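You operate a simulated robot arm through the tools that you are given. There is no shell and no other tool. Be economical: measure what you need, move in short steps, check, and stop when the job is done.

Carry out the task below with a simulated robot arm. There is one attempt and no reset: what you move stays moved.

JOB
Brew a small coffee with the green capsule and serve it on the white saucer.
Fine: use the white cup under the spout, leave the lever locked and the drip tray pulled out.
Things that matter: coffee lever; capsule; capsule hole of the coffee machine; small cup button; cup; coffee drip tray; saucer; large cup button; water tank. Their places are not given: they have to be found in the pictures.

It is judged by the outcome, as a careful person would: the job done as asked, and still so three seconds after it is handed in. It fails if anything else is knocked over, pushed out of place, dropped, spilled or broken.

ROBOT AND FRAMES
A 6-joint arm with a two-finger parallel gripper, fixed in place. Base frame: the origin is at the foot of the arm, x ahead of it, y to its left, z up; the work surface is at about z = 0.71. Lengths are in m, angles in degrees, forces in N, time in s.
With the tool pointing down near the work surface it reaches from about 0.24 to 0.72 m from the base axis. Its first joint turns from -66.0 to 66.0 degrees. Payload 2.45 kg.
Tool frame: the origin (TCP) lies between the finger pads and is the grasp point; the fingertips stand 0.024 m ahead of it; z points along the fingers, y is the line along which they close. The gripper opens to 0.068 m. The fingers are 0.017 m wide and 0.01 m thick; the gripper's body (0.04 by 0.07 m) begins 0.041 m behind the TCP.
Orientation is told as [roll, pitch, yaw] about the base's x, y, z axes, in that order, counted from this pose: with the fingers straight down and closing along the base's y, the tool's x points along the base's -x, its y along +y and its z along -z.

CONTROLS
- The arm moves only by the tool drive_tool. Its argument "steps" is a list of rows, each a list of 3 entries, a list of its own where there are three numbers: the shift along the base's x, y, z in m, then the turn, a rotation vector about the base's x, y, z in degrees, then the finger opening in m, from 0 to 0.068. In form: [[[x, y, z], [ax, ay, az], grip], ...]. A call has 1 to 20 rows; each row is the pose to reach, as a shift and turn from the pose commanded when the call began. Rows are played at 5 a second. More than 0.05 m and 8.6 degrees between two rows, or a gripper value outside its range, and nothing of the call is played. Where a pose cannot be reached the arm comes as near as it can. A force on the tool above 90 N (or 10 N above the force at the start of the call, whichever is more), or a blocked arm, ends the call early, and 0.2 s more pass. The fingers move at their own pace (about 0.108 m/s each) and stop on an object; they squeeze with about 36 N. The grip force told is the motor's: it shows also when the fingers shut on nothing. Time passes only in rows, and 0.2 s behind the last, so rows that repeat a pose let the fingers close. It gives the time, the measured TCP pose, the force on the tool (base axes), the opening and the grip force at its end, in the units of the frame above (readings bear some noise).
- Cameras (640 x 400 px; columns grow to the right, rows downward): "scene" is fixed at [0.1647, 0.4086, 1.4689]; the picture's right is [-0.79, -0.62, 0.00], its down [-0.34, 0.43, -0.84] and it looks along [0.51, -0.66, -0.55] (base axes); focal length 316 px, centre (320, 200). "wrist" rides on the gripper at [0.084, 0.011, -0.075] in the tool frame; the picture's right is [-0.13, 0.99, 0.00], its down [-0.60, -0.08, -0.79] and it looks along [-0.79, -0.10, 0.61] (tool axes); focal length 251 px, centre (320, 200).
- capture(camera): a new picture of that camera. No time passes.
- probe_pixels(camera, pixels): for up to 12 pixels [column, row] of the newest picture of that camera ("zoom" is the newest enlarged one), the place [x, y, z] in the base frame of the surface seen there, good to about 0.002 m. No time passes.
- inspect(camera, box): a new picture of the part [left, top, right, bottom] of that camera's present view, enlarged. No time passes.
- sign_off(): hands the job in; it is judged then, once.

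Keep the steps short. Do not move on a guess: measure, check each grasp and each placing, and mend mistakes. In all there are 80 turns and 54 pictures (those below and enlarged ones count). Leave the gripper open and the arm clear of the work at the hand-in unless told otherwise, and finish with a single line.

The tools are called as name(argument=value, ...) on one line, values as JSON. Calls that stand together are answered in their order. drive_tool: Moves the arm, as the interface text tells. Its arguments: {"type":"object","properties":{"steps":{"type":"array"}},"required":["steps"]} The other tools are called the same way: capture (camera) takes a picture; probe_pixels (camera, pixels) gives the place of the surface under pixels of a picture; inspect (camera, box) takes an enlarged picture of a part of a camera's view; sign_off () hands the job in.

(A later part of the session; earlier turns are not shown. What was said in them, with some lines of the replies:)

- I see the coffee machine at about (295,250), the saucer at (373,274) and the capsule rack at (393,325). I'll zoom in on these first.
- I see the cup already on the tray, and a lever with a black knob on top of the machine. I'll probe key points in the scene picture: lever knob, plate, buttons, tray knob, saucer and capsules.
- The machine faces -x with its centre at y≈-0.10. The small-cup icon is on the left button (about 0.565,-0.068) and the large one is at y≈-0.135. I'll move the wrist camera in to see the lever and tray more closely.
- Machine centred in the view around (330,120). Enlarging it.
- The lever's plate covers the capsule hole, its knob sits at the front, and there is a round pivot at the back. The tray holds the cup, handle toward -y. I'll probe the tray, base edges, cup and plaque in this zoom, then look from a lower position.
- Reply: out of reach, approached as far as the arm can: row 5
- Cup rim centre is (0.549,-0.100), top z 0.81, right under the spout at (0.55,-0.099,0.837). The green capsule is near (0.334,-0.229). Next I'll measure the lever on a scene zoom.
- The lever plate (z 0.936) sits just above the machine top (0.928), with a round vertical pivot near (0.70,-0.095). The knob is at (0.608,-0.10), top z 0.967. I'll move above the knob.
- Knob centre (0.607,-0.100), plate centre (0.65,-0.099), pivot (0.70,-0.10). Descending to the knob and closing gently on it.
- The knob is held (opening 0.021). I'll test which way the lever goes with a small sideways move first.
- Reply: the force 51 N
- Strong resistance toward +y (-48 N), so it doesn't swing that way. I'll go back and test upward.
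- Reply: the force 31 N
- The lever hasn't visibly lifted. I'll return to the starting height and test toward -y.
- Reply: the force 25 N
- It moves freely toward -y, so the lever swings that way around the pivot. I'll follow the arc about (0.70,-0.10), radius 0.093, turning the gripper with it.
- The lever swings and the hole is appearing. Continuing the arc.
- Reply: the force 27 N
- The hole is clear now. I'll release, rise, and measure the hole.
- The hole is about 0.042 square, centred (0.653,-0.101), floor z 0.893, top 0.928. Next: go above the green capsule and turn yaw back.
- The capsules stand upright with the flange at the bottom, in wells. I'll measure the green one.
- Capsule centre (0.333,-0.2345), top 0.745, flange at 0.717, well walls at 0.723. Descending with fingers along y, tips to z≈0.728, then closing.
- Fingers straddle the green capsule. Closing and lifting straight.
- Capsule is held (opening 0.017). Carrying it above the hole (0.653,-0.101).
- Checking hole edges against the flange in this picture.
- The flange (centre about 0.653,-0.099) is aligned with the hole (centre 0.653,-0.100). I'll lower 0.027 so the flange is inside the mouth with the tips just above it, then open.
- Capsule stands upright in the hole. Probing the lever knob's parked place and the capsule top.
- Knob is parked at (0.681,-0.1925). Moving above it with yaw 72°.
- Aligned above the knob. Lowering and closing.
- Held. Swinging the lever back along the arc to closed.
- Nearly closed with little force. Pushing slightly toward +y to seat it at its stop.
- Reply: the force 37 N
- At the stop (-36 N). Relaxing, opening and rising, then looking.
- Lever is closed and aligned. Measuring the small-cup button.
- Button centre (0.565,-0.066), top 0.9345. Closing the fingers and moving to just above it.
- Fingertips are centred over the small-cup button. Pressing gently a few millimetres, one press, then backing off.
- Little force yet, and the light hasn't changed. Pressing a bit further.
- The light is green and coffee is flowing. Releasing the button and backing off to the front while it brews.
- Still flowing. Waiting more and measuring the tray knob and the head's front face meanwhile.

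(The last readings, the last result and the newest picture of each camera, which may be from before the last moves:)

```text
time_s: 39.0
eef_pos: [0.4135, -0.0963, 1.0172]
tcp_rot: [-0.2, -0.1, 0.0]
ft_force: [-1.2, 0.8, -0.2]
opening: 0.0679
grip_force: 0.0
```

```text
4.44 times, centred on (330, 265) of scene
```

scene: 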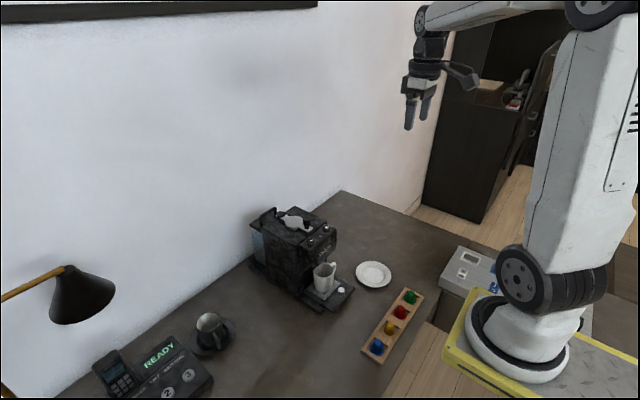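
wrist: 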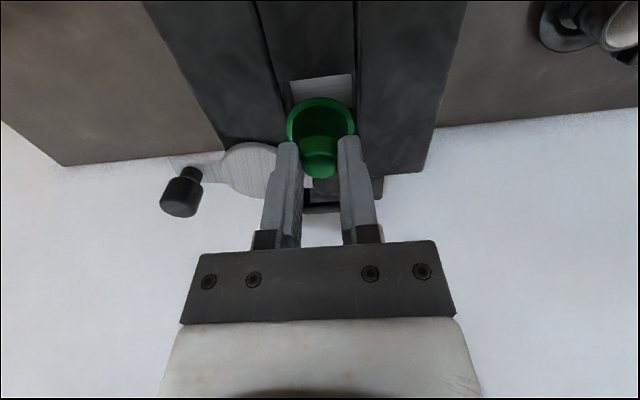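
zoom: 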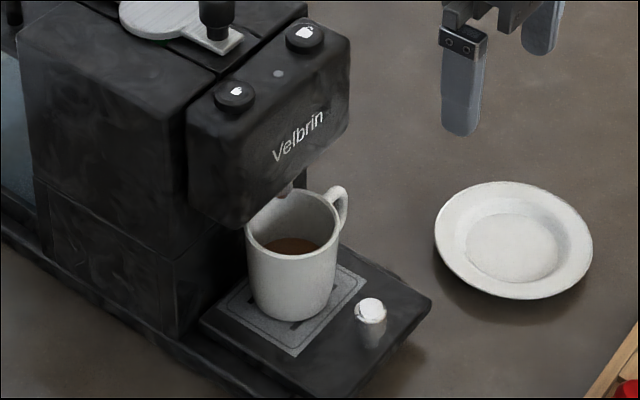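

Brewing is done: the light is off and coffee is in the cup. The head's front face is at x=0.545 and the tray knob at (0.487,-0.100), z 0.745–0.775. I'll descend over the tray knob.

drive_tool(steps=[[[0.035, -0.002, -0.02], [0, 0, 0], 0.05], [[0.0735, -0.0037, -0.04], [0, 0, 0], 0.04], [[0.0735, -0.0037, -0.08], [0, 0, 0], 0.04], [[0.0735, -0.0037, -0.12], [0, 0, 0], 0.04], [[0.0735, -0.0037, -0.16], [0, 0, 0], 0.04], [[0.0735, -0.0037, -0.19], [0, 0, 0], 0.04], [[0.0735, -0.0037, -0.21], [0, 0, 0], 0.04], [[0.0735, -0.0037, -0.21], [0, 0, 0], 0.04]])

inspect(camera="scene", box=[290, 220, 370, 310])

```text
time_s: 40.8
eef_pos: [0.4876, -0.1016, 0.8057]
tcp_rot: [-0.1, -0.1, -0.1]
ft_force: [-0.8, 0.6, 0.5]
opening: 0.0401
grip_force: 0.0
```

```text
4.44 times, centred on (330, 265) of scene
```

zoom: 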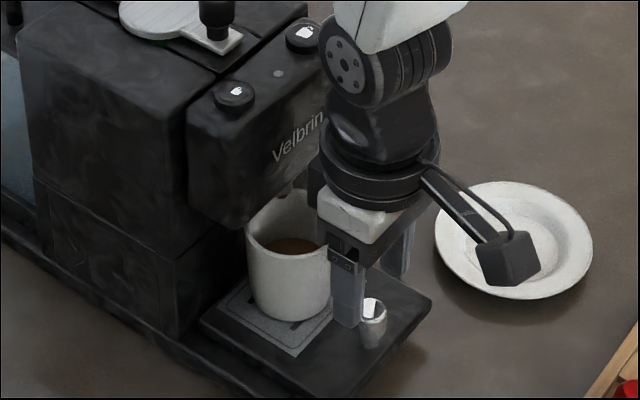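

Clear of the cup. Lowering the rest and closing on the knob.

drive_tool(steps=[[[-0.001, 0.001, -0.014], [0, 0, 0], 0.04], [[-0.001, 0.001, -0.028], [0, 0, 0], 0.04], [[-0.001, 0.001, -0.028], [0, 0, 0], 0.008], [[-0.001, 0.001, -0.028], [0, 0, 0], 0.008], [[-0.001, 0.001, -0.028], [0, 0, 0], 0.008]])

```text
time_s: 42.0
eef_pos: [0.4869, -0.1006, 0.7762]
tcp_rot: [-0.1, -0.1, -0.1]
ft_force: [-1.3, -8.1, 1.0]
opening: 0.0205
grip_force: 37.2
```

Knob held (0.0205). Pulling gently along -x, 12 mm, to test.

drive_tool(steps=[[[-0.002, 0, 0], [0, 0, 0], 0.008], [[-0.005, 0, 0], [0, 0, 0], 0.008], [[-0.008, 0, 0], [0, 0, 0], 0.008], [[-0.011, 0, 0], [0, 0, 0], 0.008], [[-0.012, 0, 0], [0, 0, 0], 0.008]])

inspect(camera="scene", box=[290, 220, 370, 310])

```text
time_s: 43.2
eef_pos: [0.4754, -0.0985, 0.7776]
tcp_rot: [-0.1, -0.2, -0.1]
ft_force: [1.0, -11.0, -14.2]
opening: 0.0202
grip_force: 37.3
```

```text
4.44 times, centred on (330, 265) of scene
```

zoom: 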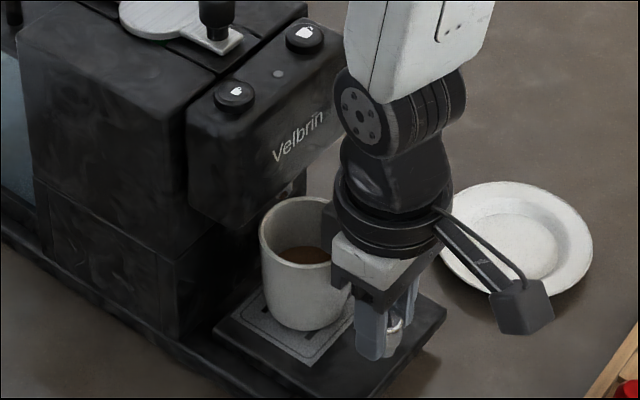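

The tray slides easily and the cup rides along. Continuing slowly by 40 mm.

drive_tool(steps=[[[-0.003, -0.001, -0.001], [0, 0, 0], 0.008], [[-0.007, -0.001, -0.001], [0, 0, 0], 0.008], [[-0.011, -0.001, -0.001], [0, 0, 0], 0.008], [[-0.015, -0.001, -0.001], [0, 0, 0], 0.008], [[-0.019, -0.001, -0.001], [0, 0, 0], 0.008], [[-0.023, -0.001, -0.001], [0, 0, 0], 0.008], [[-0.027, -0.001, -0.001], [0, 0, 0], 0.008], [[-0.031, -0.001, -0.001], [0, 0, 0], 0.008], [[-0.035, -0.001, -0.001], [0, 0, 0], 0.008], [[-0.038, -0.001, -0.001], [0, 0, 0], 0.008], [[-0.04, -0.001, -0.001], [0, 0, 0], 0.008]])

inspect(camera="scene", box=[290, 220, 390, 320])

```text
time_s: 45.6
eef_pos: [0.4334, -0.1, 0.7762]
tcp_rot: [0.0, 0.0, 0.0]
ft_force: [1.0, 27.0, 5.6]
opening: 0.0202
grip_force: 37.9
```

```text
4.00 times, centred on (340, 270) of scene
```

zoom: 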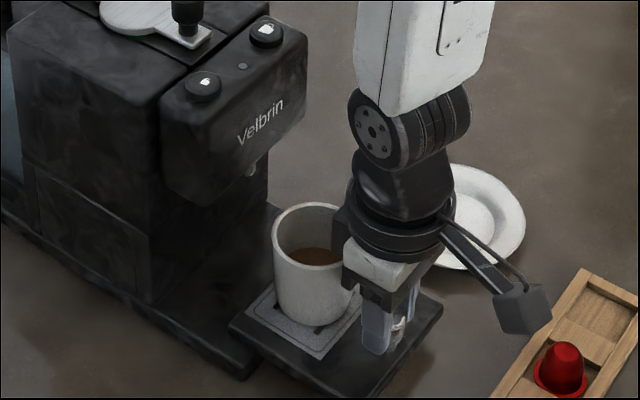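

Cup now at about x 0.496. Pulling 20 mm more while watching the force.

drive_tool(steps=[[[-0.003, -0.002, 0], [0, 0, 0], 0.008], [[-0.007, -0.002, 0], [0, 0, 0], 0.008], [[-0.011, -0.002, 0], [0, 0, 0], 0.008], [[-0.015, -0.002, 0], [0, 0, 0], 0.008], [[-0.019, -0.002, 0], [0, 0, 0], 0.008], [[-0.02, -0.002, 0], [0, 0, 0], 0.008]])

inspect(camera="scene", box=[290, 220, 390, 320])

```text
time_s: 47.0
eef_pos: [0.413, -0.0995, 0.7771]
tcp_rot: [-0.2, 0.2, 0.1]
ft_force: [0.8, 48.3, 2.5]
opening: 0.0198
grip_force: 37.6
```

```text
4.00 times, centred on (340, 270) of scene
```

zoom: 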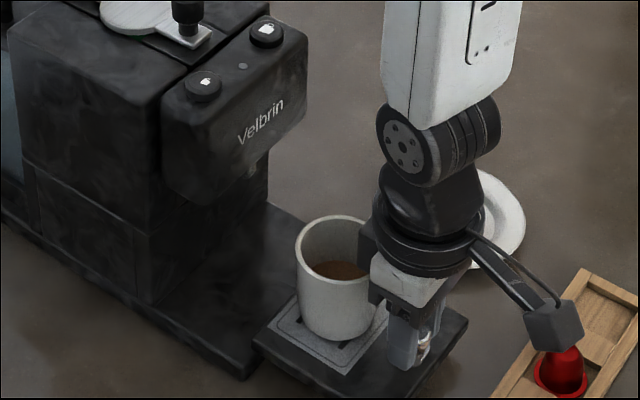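

The side force comes from my y offset, so I'll relax that (+y). Then I'll check the tray support in a wrist picture before releasing.

drive_tool(steps=[[[0, 0.002, 0], [0, 0, 0], 0.008], [[0, 0.0035, 0], [0, 0, 0], 0.008]])

inspect(camera="wrist", box=[220, 0, 420, 240])

```text
time_s: 47.6
eef_pos: [0.4164, -0.0995, 0.7777]
tcp_rot: [-0.1, -0.3, -0.2]
ft_force: [0.0, 7.2, -15.1]
opening: 0.02
grip_force: 37.7
```

```text
1.67 times, centred on (320, 120) of wrist
```

zoom: 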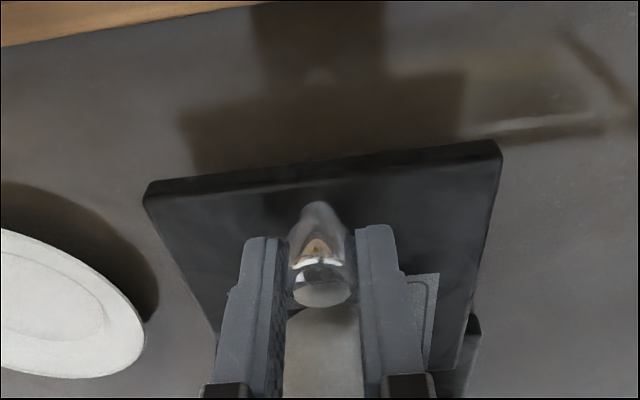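

inspect(camera="scene", box=[320, 240, 400, 320])

probe_pixels(camera="zoom", pixels=[[170, 215], [90, 235], [150, 300], [80, 270], [185, 225], [270, 350], [175, 210], [60, 270], [160, 130], [250, 150], [205, 260], [130, 200]])

```text
5.00 times, centred on (360, 280) of scene
```

zoom: 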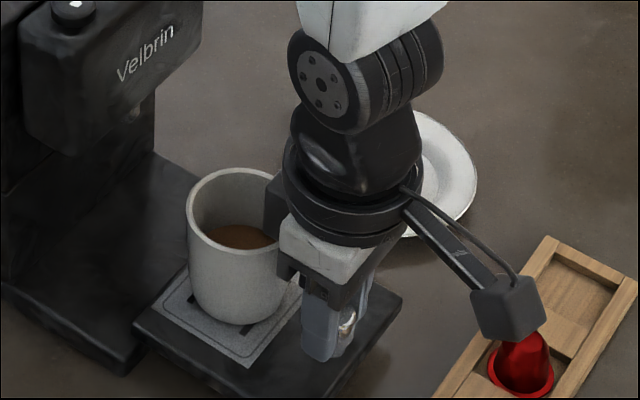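

```text
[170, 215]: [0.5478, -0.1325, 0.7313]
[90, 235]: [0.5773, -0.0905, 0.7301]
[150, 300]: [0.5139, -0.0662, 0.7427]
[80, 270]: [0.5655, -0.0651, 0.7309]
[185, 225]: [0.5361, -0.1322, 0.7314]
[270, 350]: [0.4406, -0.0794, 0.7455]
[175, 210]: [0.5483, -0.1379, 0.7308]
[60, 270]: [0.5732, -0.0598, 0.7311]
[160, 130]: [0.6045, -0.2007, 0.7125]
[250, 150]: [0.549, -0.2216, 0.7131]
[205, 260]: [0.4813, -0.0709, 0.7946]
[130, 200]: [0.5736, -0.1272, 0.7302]
```

The tray overlaps the base by only about 10 mm. Before letting go, I'll test that it is carried by a guide by pressing down 2 mm on the knob and reading the force.

drive_tool(steps=[[[0, 0, -0.001], [0, 0, 0], 0.008], [[0, 0, -0.002], [0, 0, 0], 0.008], [[0, 0, -0.003], [0, 0, 0], 0.008]])

```text
time_s: 48.4
eef_pos: [0.4171, -0.0996, 0.7753]
tcp_rot: [-0.2, -0.5, -0.1]
ft_force: [-0.4, 1.9, 31.6]
opening: 0.0206
grip_force: 37.8
```

The force went from -15 to +31 N in about 2 mm, so the tray is rigidly guided. Neutralising, opening the fingers and checking that it stays.

drive_tool(steps=[[[0, 0, -0.001], [0, 0, 0], 0.008], [[0, 0, -0.001], [0, 0, 0], 0.026], [[0, 0, -0.001], [0, 0, 0], 0.036], [[0, 0, 0.02], [0, 0, 0], 0.036], [[0, 0, 0.06], [0, 0, 0], 0.036], [[-0.02, 0, 0.1], [0, 0, 0], 0.05], [[-0.04, 0, 0.14], [0, 0, 0], 0.068], [[-0.04, 0, 0.14], [0, 0, 0], 0.068]])

inspect(camera="scene", box=[310, 230, 410, 320])

capture(camera="wrist")

```text
time_s: 50.2
eef_pos: [0.3727, -0.0995, 0.9159]
tcp_rot: [-0.1, 0.0, 0.0]
ft_force: [0.9, -0.1, -0.3]
opening: 0.0681
grip_force: 0.0
```

```text
4.44 times, centred on (360, 275) of scene
```

zoom: 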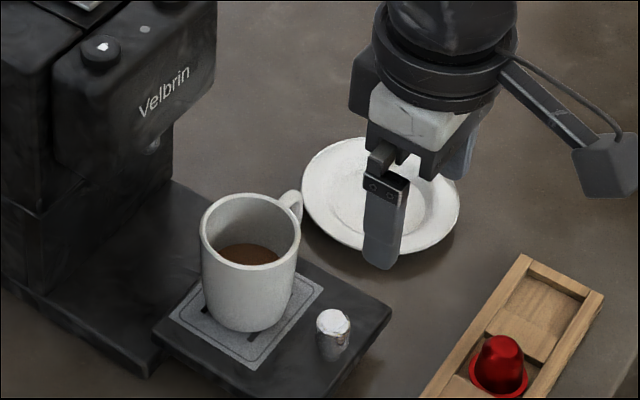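

```text
12 pictures are left
```

wrist: 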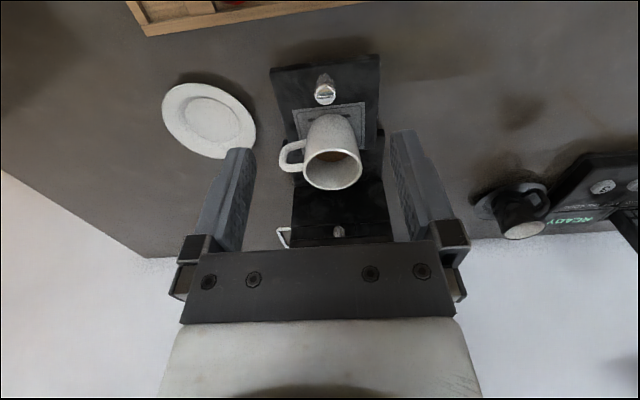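

The tray stays put, and the cup stands with its coffee. Measuring the cup rim, handle and saucer.

probe_pixels(camera="wrist", pixels=[[305, 168], [361, 164], [331, 151], [334, 189], [283, 158], [292, 143], [210, 120], [164, 120], [256, 125], [205, 83], [222, 157], [190, 120]])

probe_pixels(camera="zoom", pixels=[[202, 230], [299, 230], [250, 195], [250, 264], [292, 193], [299, 215], [303, 190], [450, 220], [310, 170], [360, 140], [430, 190], [345, 200]])

```text
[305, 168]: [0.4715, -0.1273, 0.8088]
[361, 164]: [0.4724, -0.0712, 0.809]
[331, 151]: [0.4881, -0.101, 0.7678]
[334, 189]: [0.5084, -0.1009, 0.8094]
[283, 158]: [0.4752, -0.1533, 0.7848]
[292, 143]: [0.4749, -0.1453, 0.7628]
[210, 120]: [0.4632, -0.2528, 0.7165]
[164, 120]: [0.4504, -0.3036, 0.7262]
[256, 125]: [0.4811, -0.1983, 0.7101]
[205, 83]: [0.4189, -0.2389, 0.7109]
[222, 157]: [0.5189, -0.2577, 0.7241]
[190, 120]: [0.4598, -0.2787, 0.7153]
```

```text
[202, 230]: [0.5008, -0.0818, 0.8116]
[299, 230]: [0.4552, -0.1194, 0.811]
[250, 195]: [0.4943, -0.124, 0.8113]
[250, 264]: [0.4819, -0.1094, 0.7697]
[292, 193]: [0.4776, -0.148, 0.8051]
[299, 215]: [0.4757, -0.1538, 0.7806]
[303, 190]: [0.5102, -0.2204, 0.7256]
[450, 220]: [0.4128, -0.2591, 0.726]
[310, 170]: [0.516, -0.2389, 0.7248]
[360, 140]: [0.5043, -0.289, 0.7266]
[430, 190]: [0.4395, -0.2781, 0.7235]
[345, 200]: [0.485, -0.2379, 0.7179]
```

Cup centre (0.478,-0.1005), diameter about 0.060, rim 0.811. Saucer centre (0.466,-0.2535). I'll go above the cup with yaw 72° so the fingers miss the handle.

drive_tool(steps=[[[0.012, 0, 0], [0, 0, 8], 0.068], [[0.024, 0, 0], [0, 0, 16], 0.068], [[0.036, 0, 0], [0, 0, 24], 0.068], [[0.048, 0, 0], [0, 0, 32], 0.068], [[0.06, 0, 0], [0, 0, 40], 0.068], [[0.072, 0, 0], [0, 0, 48], 0.068], [[0.084, 0, 0], [0, 0, 56], 0.068], [[0.095, -0.001, 0], [0, 0, 64], 0.068], [[0.105, -0.001, 0], [0, 0, 72], 0.068], [[0.105, -0.001, -0.04], [0, 0, 72], 0.068], [[0.105, -0.001, -0.065], [0, 0, 72], 0.068], [[0.105, -0.001, -0.065], [0, 0, 72], 0.068]])

inspect(camera="scene", box=[320, 230, 400, 310])

```text
time_s: 52.8
eef_pos: [0.48, -0.0986, 0.8491]
tcp_rot: [-0.1, -0.1, 72.1]
ft_force: [0.2, 0.4, -0.5]
opening: 0.0682
grip_force: 0.0
```

```text
5.00 times, centred on (360, 270) of scene
```

zoom: 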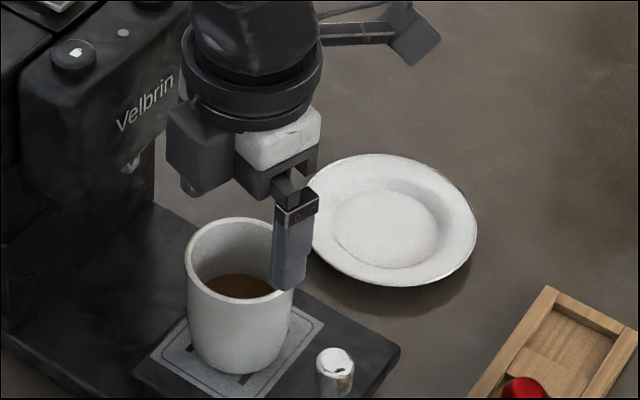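

probe_pixels(camera="zoom", pixels=[[288, 284], [276, 280], [300, 280], [290, 260], [272, 270], [303, 265]])

capture(camera="wrist")

```text
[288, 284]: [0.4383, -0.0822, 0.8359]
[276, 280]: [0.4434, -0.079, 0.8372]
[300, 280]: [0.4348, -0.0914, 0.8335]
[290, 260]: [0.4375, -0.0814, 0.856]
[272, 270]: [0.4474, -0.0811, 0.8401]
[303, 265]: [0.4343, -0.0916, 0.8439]
```

```text
10 pictures are left
```

wrist: 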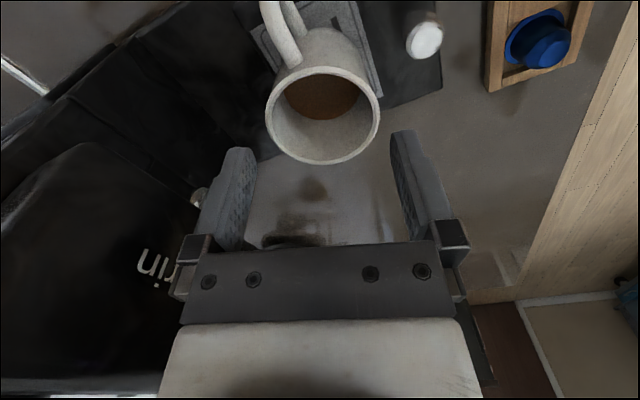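

The cup is centred between the fingers (columns 245–400, cup centre about 323). Refining its centre from this view.

probe_pixels(camera="wrist", pixels=[[268, 112], [377, 108], [323, 160], [318, 70], [285, 150], [362, 145], [280, 85], [366, 80]])

```text
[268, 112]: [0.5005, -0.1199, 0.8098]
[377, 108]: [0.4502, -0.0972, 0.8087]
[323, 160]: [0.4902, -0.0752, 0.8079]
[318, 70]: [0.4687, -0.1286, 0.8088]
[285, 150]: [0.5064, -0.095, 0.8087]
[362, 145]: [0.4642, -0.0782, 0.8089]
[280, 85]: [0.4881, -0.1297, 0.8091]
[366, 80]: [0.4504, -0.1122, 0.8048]
```

Cup centre (0.478,-0.102). Small correction, then descending with straight fingers to TCP z≈0.786.

drive_tool(steps=[[[-0.001, -0.002, -0.01], [0, 0, 0], 0.068], [[-0.001, -0.002, -0.02], [0, 0, 0], 0.068], [[-0.001, -0.002, -0.035], [0, 0, 0], 0.068], [[-0.001, -0.002, -0.05], [0, 0, 0], 0.068], [[-0.001, -0.002, -0.063], [0, 0, 0], 0.068], [[-0.001, -0.002, -0.063], [0, 0, 0], 0.068]])

inspect(camera="scene", box=[320, 230, 400, 310])

```text
time_s: 54.2
eef_pos: [0.477, -0.1027, 0.7865]
tcp_rot: [-0.1, -0.2, 72.0]
ft_force: [0.4, -0.2, -0.3]
opening: 0.0681
grip_force: 0.1
```

```text
5.00 times, centred on (360, 270) of scene
```

zoom: 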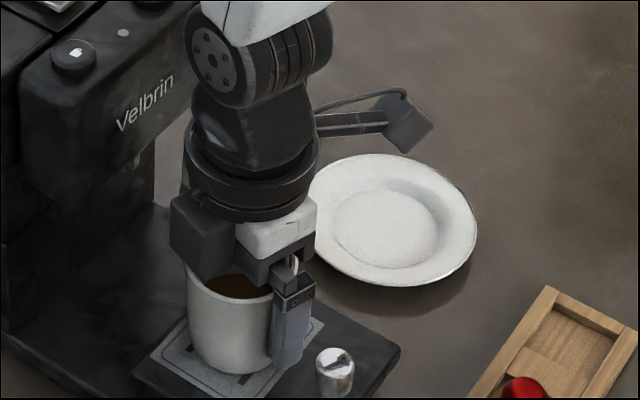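

The fingers straddle the cup with no contact force. Closing on it, then lifting slowly 50 mm.

drive_tool(steps=[[[0, 0, 0], [0, 0, 0], 0.05], [[0, 0, 0], [0, 0, 0], 0.05], [[0, 0, 0], [0, 0, 0], 0.05], [[0, 0, 0.004], [0, 0, 0], 0.05], [[0, 0, 0.012], [0, 0, 0], 0.05], [[0, 0, 0.022], [0, 0, 0], 0.05], [[0, 0, 0.032], [0, 0, 0], 0.05], [[0, 0, 0.042], [0, 0, 0], 0.05], [[0, 0, 0.05], [0, 0, 0], 0.05], [[0, 0, 0.05], [0, 0, 0], 0.05]])

inspect(camera="scene", box=[310, 220, 410, 320])

```text
time_s: 56.4
eef_pos: [0.4788, -0.1009, 0.8363]
tcp_rot: [-0.1, -0.1, 71.9]
ft_force: [-0.6, -0.6, -1.2]
opening: 0.0611
grip_force: 36.2
```

```text
4.00 times, centred on (360, 270) of scene
```

zoom: 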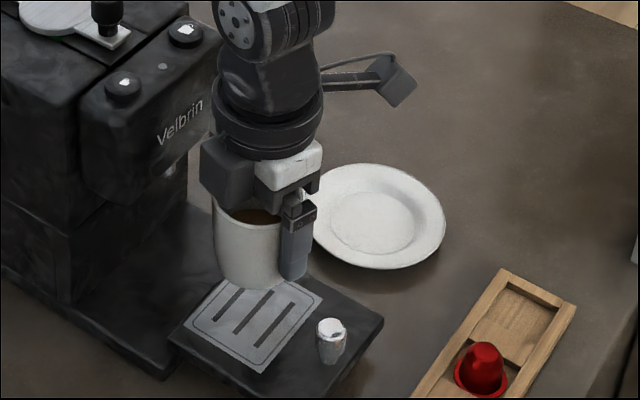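

Cup is lifted level (opening 0.061). Carrying it smoothly over the saucer.

drive_tool(steps=[[[0, -0.004, 0], [0, 0, 0], 0.05], [[-0.001, -0.012, 0], [0, 0, 0], 0.05], [[-0.002, -0.023, 0], [0, 0, 0], 0.05], [[-0.003, -0.035, 0], [0, 0, 0], 0.05], [[-0.004, -0.047, 0], [0, 0, 0], 0.05], [[-0.005, -0.059, 0], [0, 0, 0], 0.05], [[-0.006, -0.071, 0], [0, 0, 0], 0.05], [[-0.007, -0.083, 0], [0, 0, 0], 0.05], [[-0.008, -0.095, 0], [0, 0, 0], 0.05], [[-0.009, -0.107, 0], [0, 0, 0], 0.05], [[-0.01, -0.119, 0], [0, 0, 0], 0.05], [[-0.011, -0.131, 0], [0, 0, 0], 0.05], [[-0.012, -0.142, 0], [0, 0, 0], 0.05], [[-0.012, -0.149, 0], [0, 0, 0], 0.05], [[-0.012, -0.1515, 0], [0, 0, 0], 0.05], [[-0.012, -0.1515, 0], [0, 0, 0], 0.05]])

inspect(camera="scene", box=[320, 210, 430, 310])

```text
time_s: 59.8
eef_pos: [0.4675, -0.2542, 0.8357]
tcp_rot: [-0.1, -0.1, 72.0]
ft_force: [-0.5, -0.2, -2.6]
opening: 0.0611
grip_force: 35.8
```

```text
4.00 times, centred on (375, 260) of scene
```

zoom: 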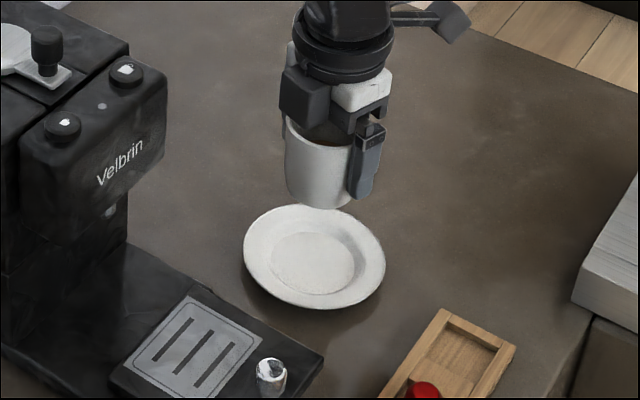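

Over the saucer. Cup bottom is at about 0.793 and the saucer well at about 0.716. Lowering 70 mm, then in fine steps.

drive_tool(steps=[[[0, 0, -0.008], [0, 0, 0], 0.05], [[0, 0, -0.02], [0, 0, 0], 0.05], [[0, 0, -0.033], [0, 0, 0], 0.05], [[0, 0, -0.046], [0, 0, 0], 0.05], [[0, 0, -0.058], [0, 0, 0], 0.05], [[0, 0, -0.066], [0, 0, 0], 0.05], [[0, 0, -0.07], [0, 0, 0], 0.05], [[0, 0, -0.072], [0, 0, 0], 0.05], [[0, 0, -0.074], [0, 0, 0], 0.05]])

inspect(camera="scene", box=[330, 220, 410, 310])

```text
time_s: 61.8
eef_pos: [0.467, -0.2536, 0.7621]
tcp_rot: [-0.1, -0.1, 71.9]
ft_force: [0.4, -0.4, -2.0]
opening: 0.0611
grip_force: 36.3
```

```text
4.44 times, centred on (370, 265) of scene
```

zoom: 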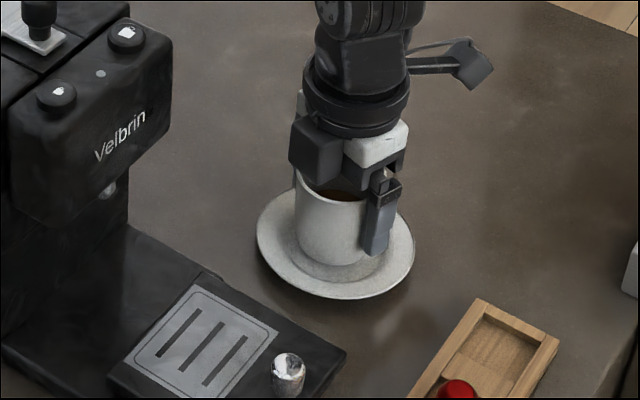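

Well centred, no contact yet. Lowering in 1 mm steps until touch.

drive_tool(steps=[[[0, 0, -0.001], [0, 0, 0], 0.05], [[0, 0, -0.002], [0, 0, 0], 0.05], [[0, 0, -0.003], [0, 0, 0], 0.05]])

```text
time_s: 62.6
eef_pos: [0.4667, -0.2527, 0.7584]
tcp_rot: [-0.1, -0.1, 71.9]
ft_force: [-0.7, -0.7, 1.8]
opening: 0.0608
grip_force: 36.3
```

Touch is starting (fz -2 → +1.8). One more millimetre to confirm.

drive_tool(steps=[[[0, 0, -0.0005], [0, 0, 0], 0.05], [[0, 0, -0.001], [0, 0, 0], 0.05]])

```text
time_s: 63.2
eef_pos: [0.4678, -0.2534, 0.7594]
tcp_rot: [-0.2, -0.1, 72.1]
ft_force: [-0.9, 3.8, 16.0]
opening: 0.0609
grip_force: 36.1
```

The cup is seated (16 N). Relaxing slightly, opening, and rising straight up.

drive_tool(steps=[[[0, 0, 0.001], [0, 0, 0], 0.05], [[0, 0, 0.001], [0, 0, 0], 0.064], [[0, 0, 0.001], [0, 0, 0], 0.068], [[0, 0, 0.001], [0, 0, 0], 0.068], [[0, 0, 0.02], [0, 0, 0], 0.068], [[0, 0, 0.045], [0, 0, 0], 0.068], [[0, 0, 0.085], [0, 0, 0], 0.068], [[0, 0, 0.13], [0, 0, 0], 0.068], [[-0.03, 0, 0.16], [0, 0, 0], 0.068], [[-0.06, 0, 0.19], [0, 0, 0], 0.068], [[-0.06, 0, 0.22], [0, 0, 0], 0.068]])

inspect(camera="scene", box=[240, 200, 430, 340])

```text
time_s: 65.6
eef_pos: [0.4093, -0.2533, 0.9798]
tcp_rot: [-0.1, -0.1, 72.0]
ft_force: [0.0, -0.3, 0.6]
opening: 0.0682
grip_force: 0.0
```

```text
2.86 times, centred on (335, 270) of scene
```

zoom: 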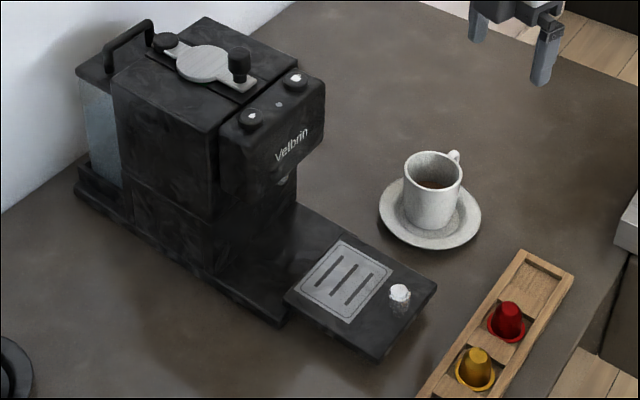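

The cup with its coffee stands on the saucer, the lever is closed at its stop, and the tray is pulled out. The gripper is open and clear. Handing in.

sign_off()

```text
The job is handed in.
```

The small coffee from the green capsule is brewed and served in the white cup on the white saucer, with the lever locked and the drip tray pulled out.
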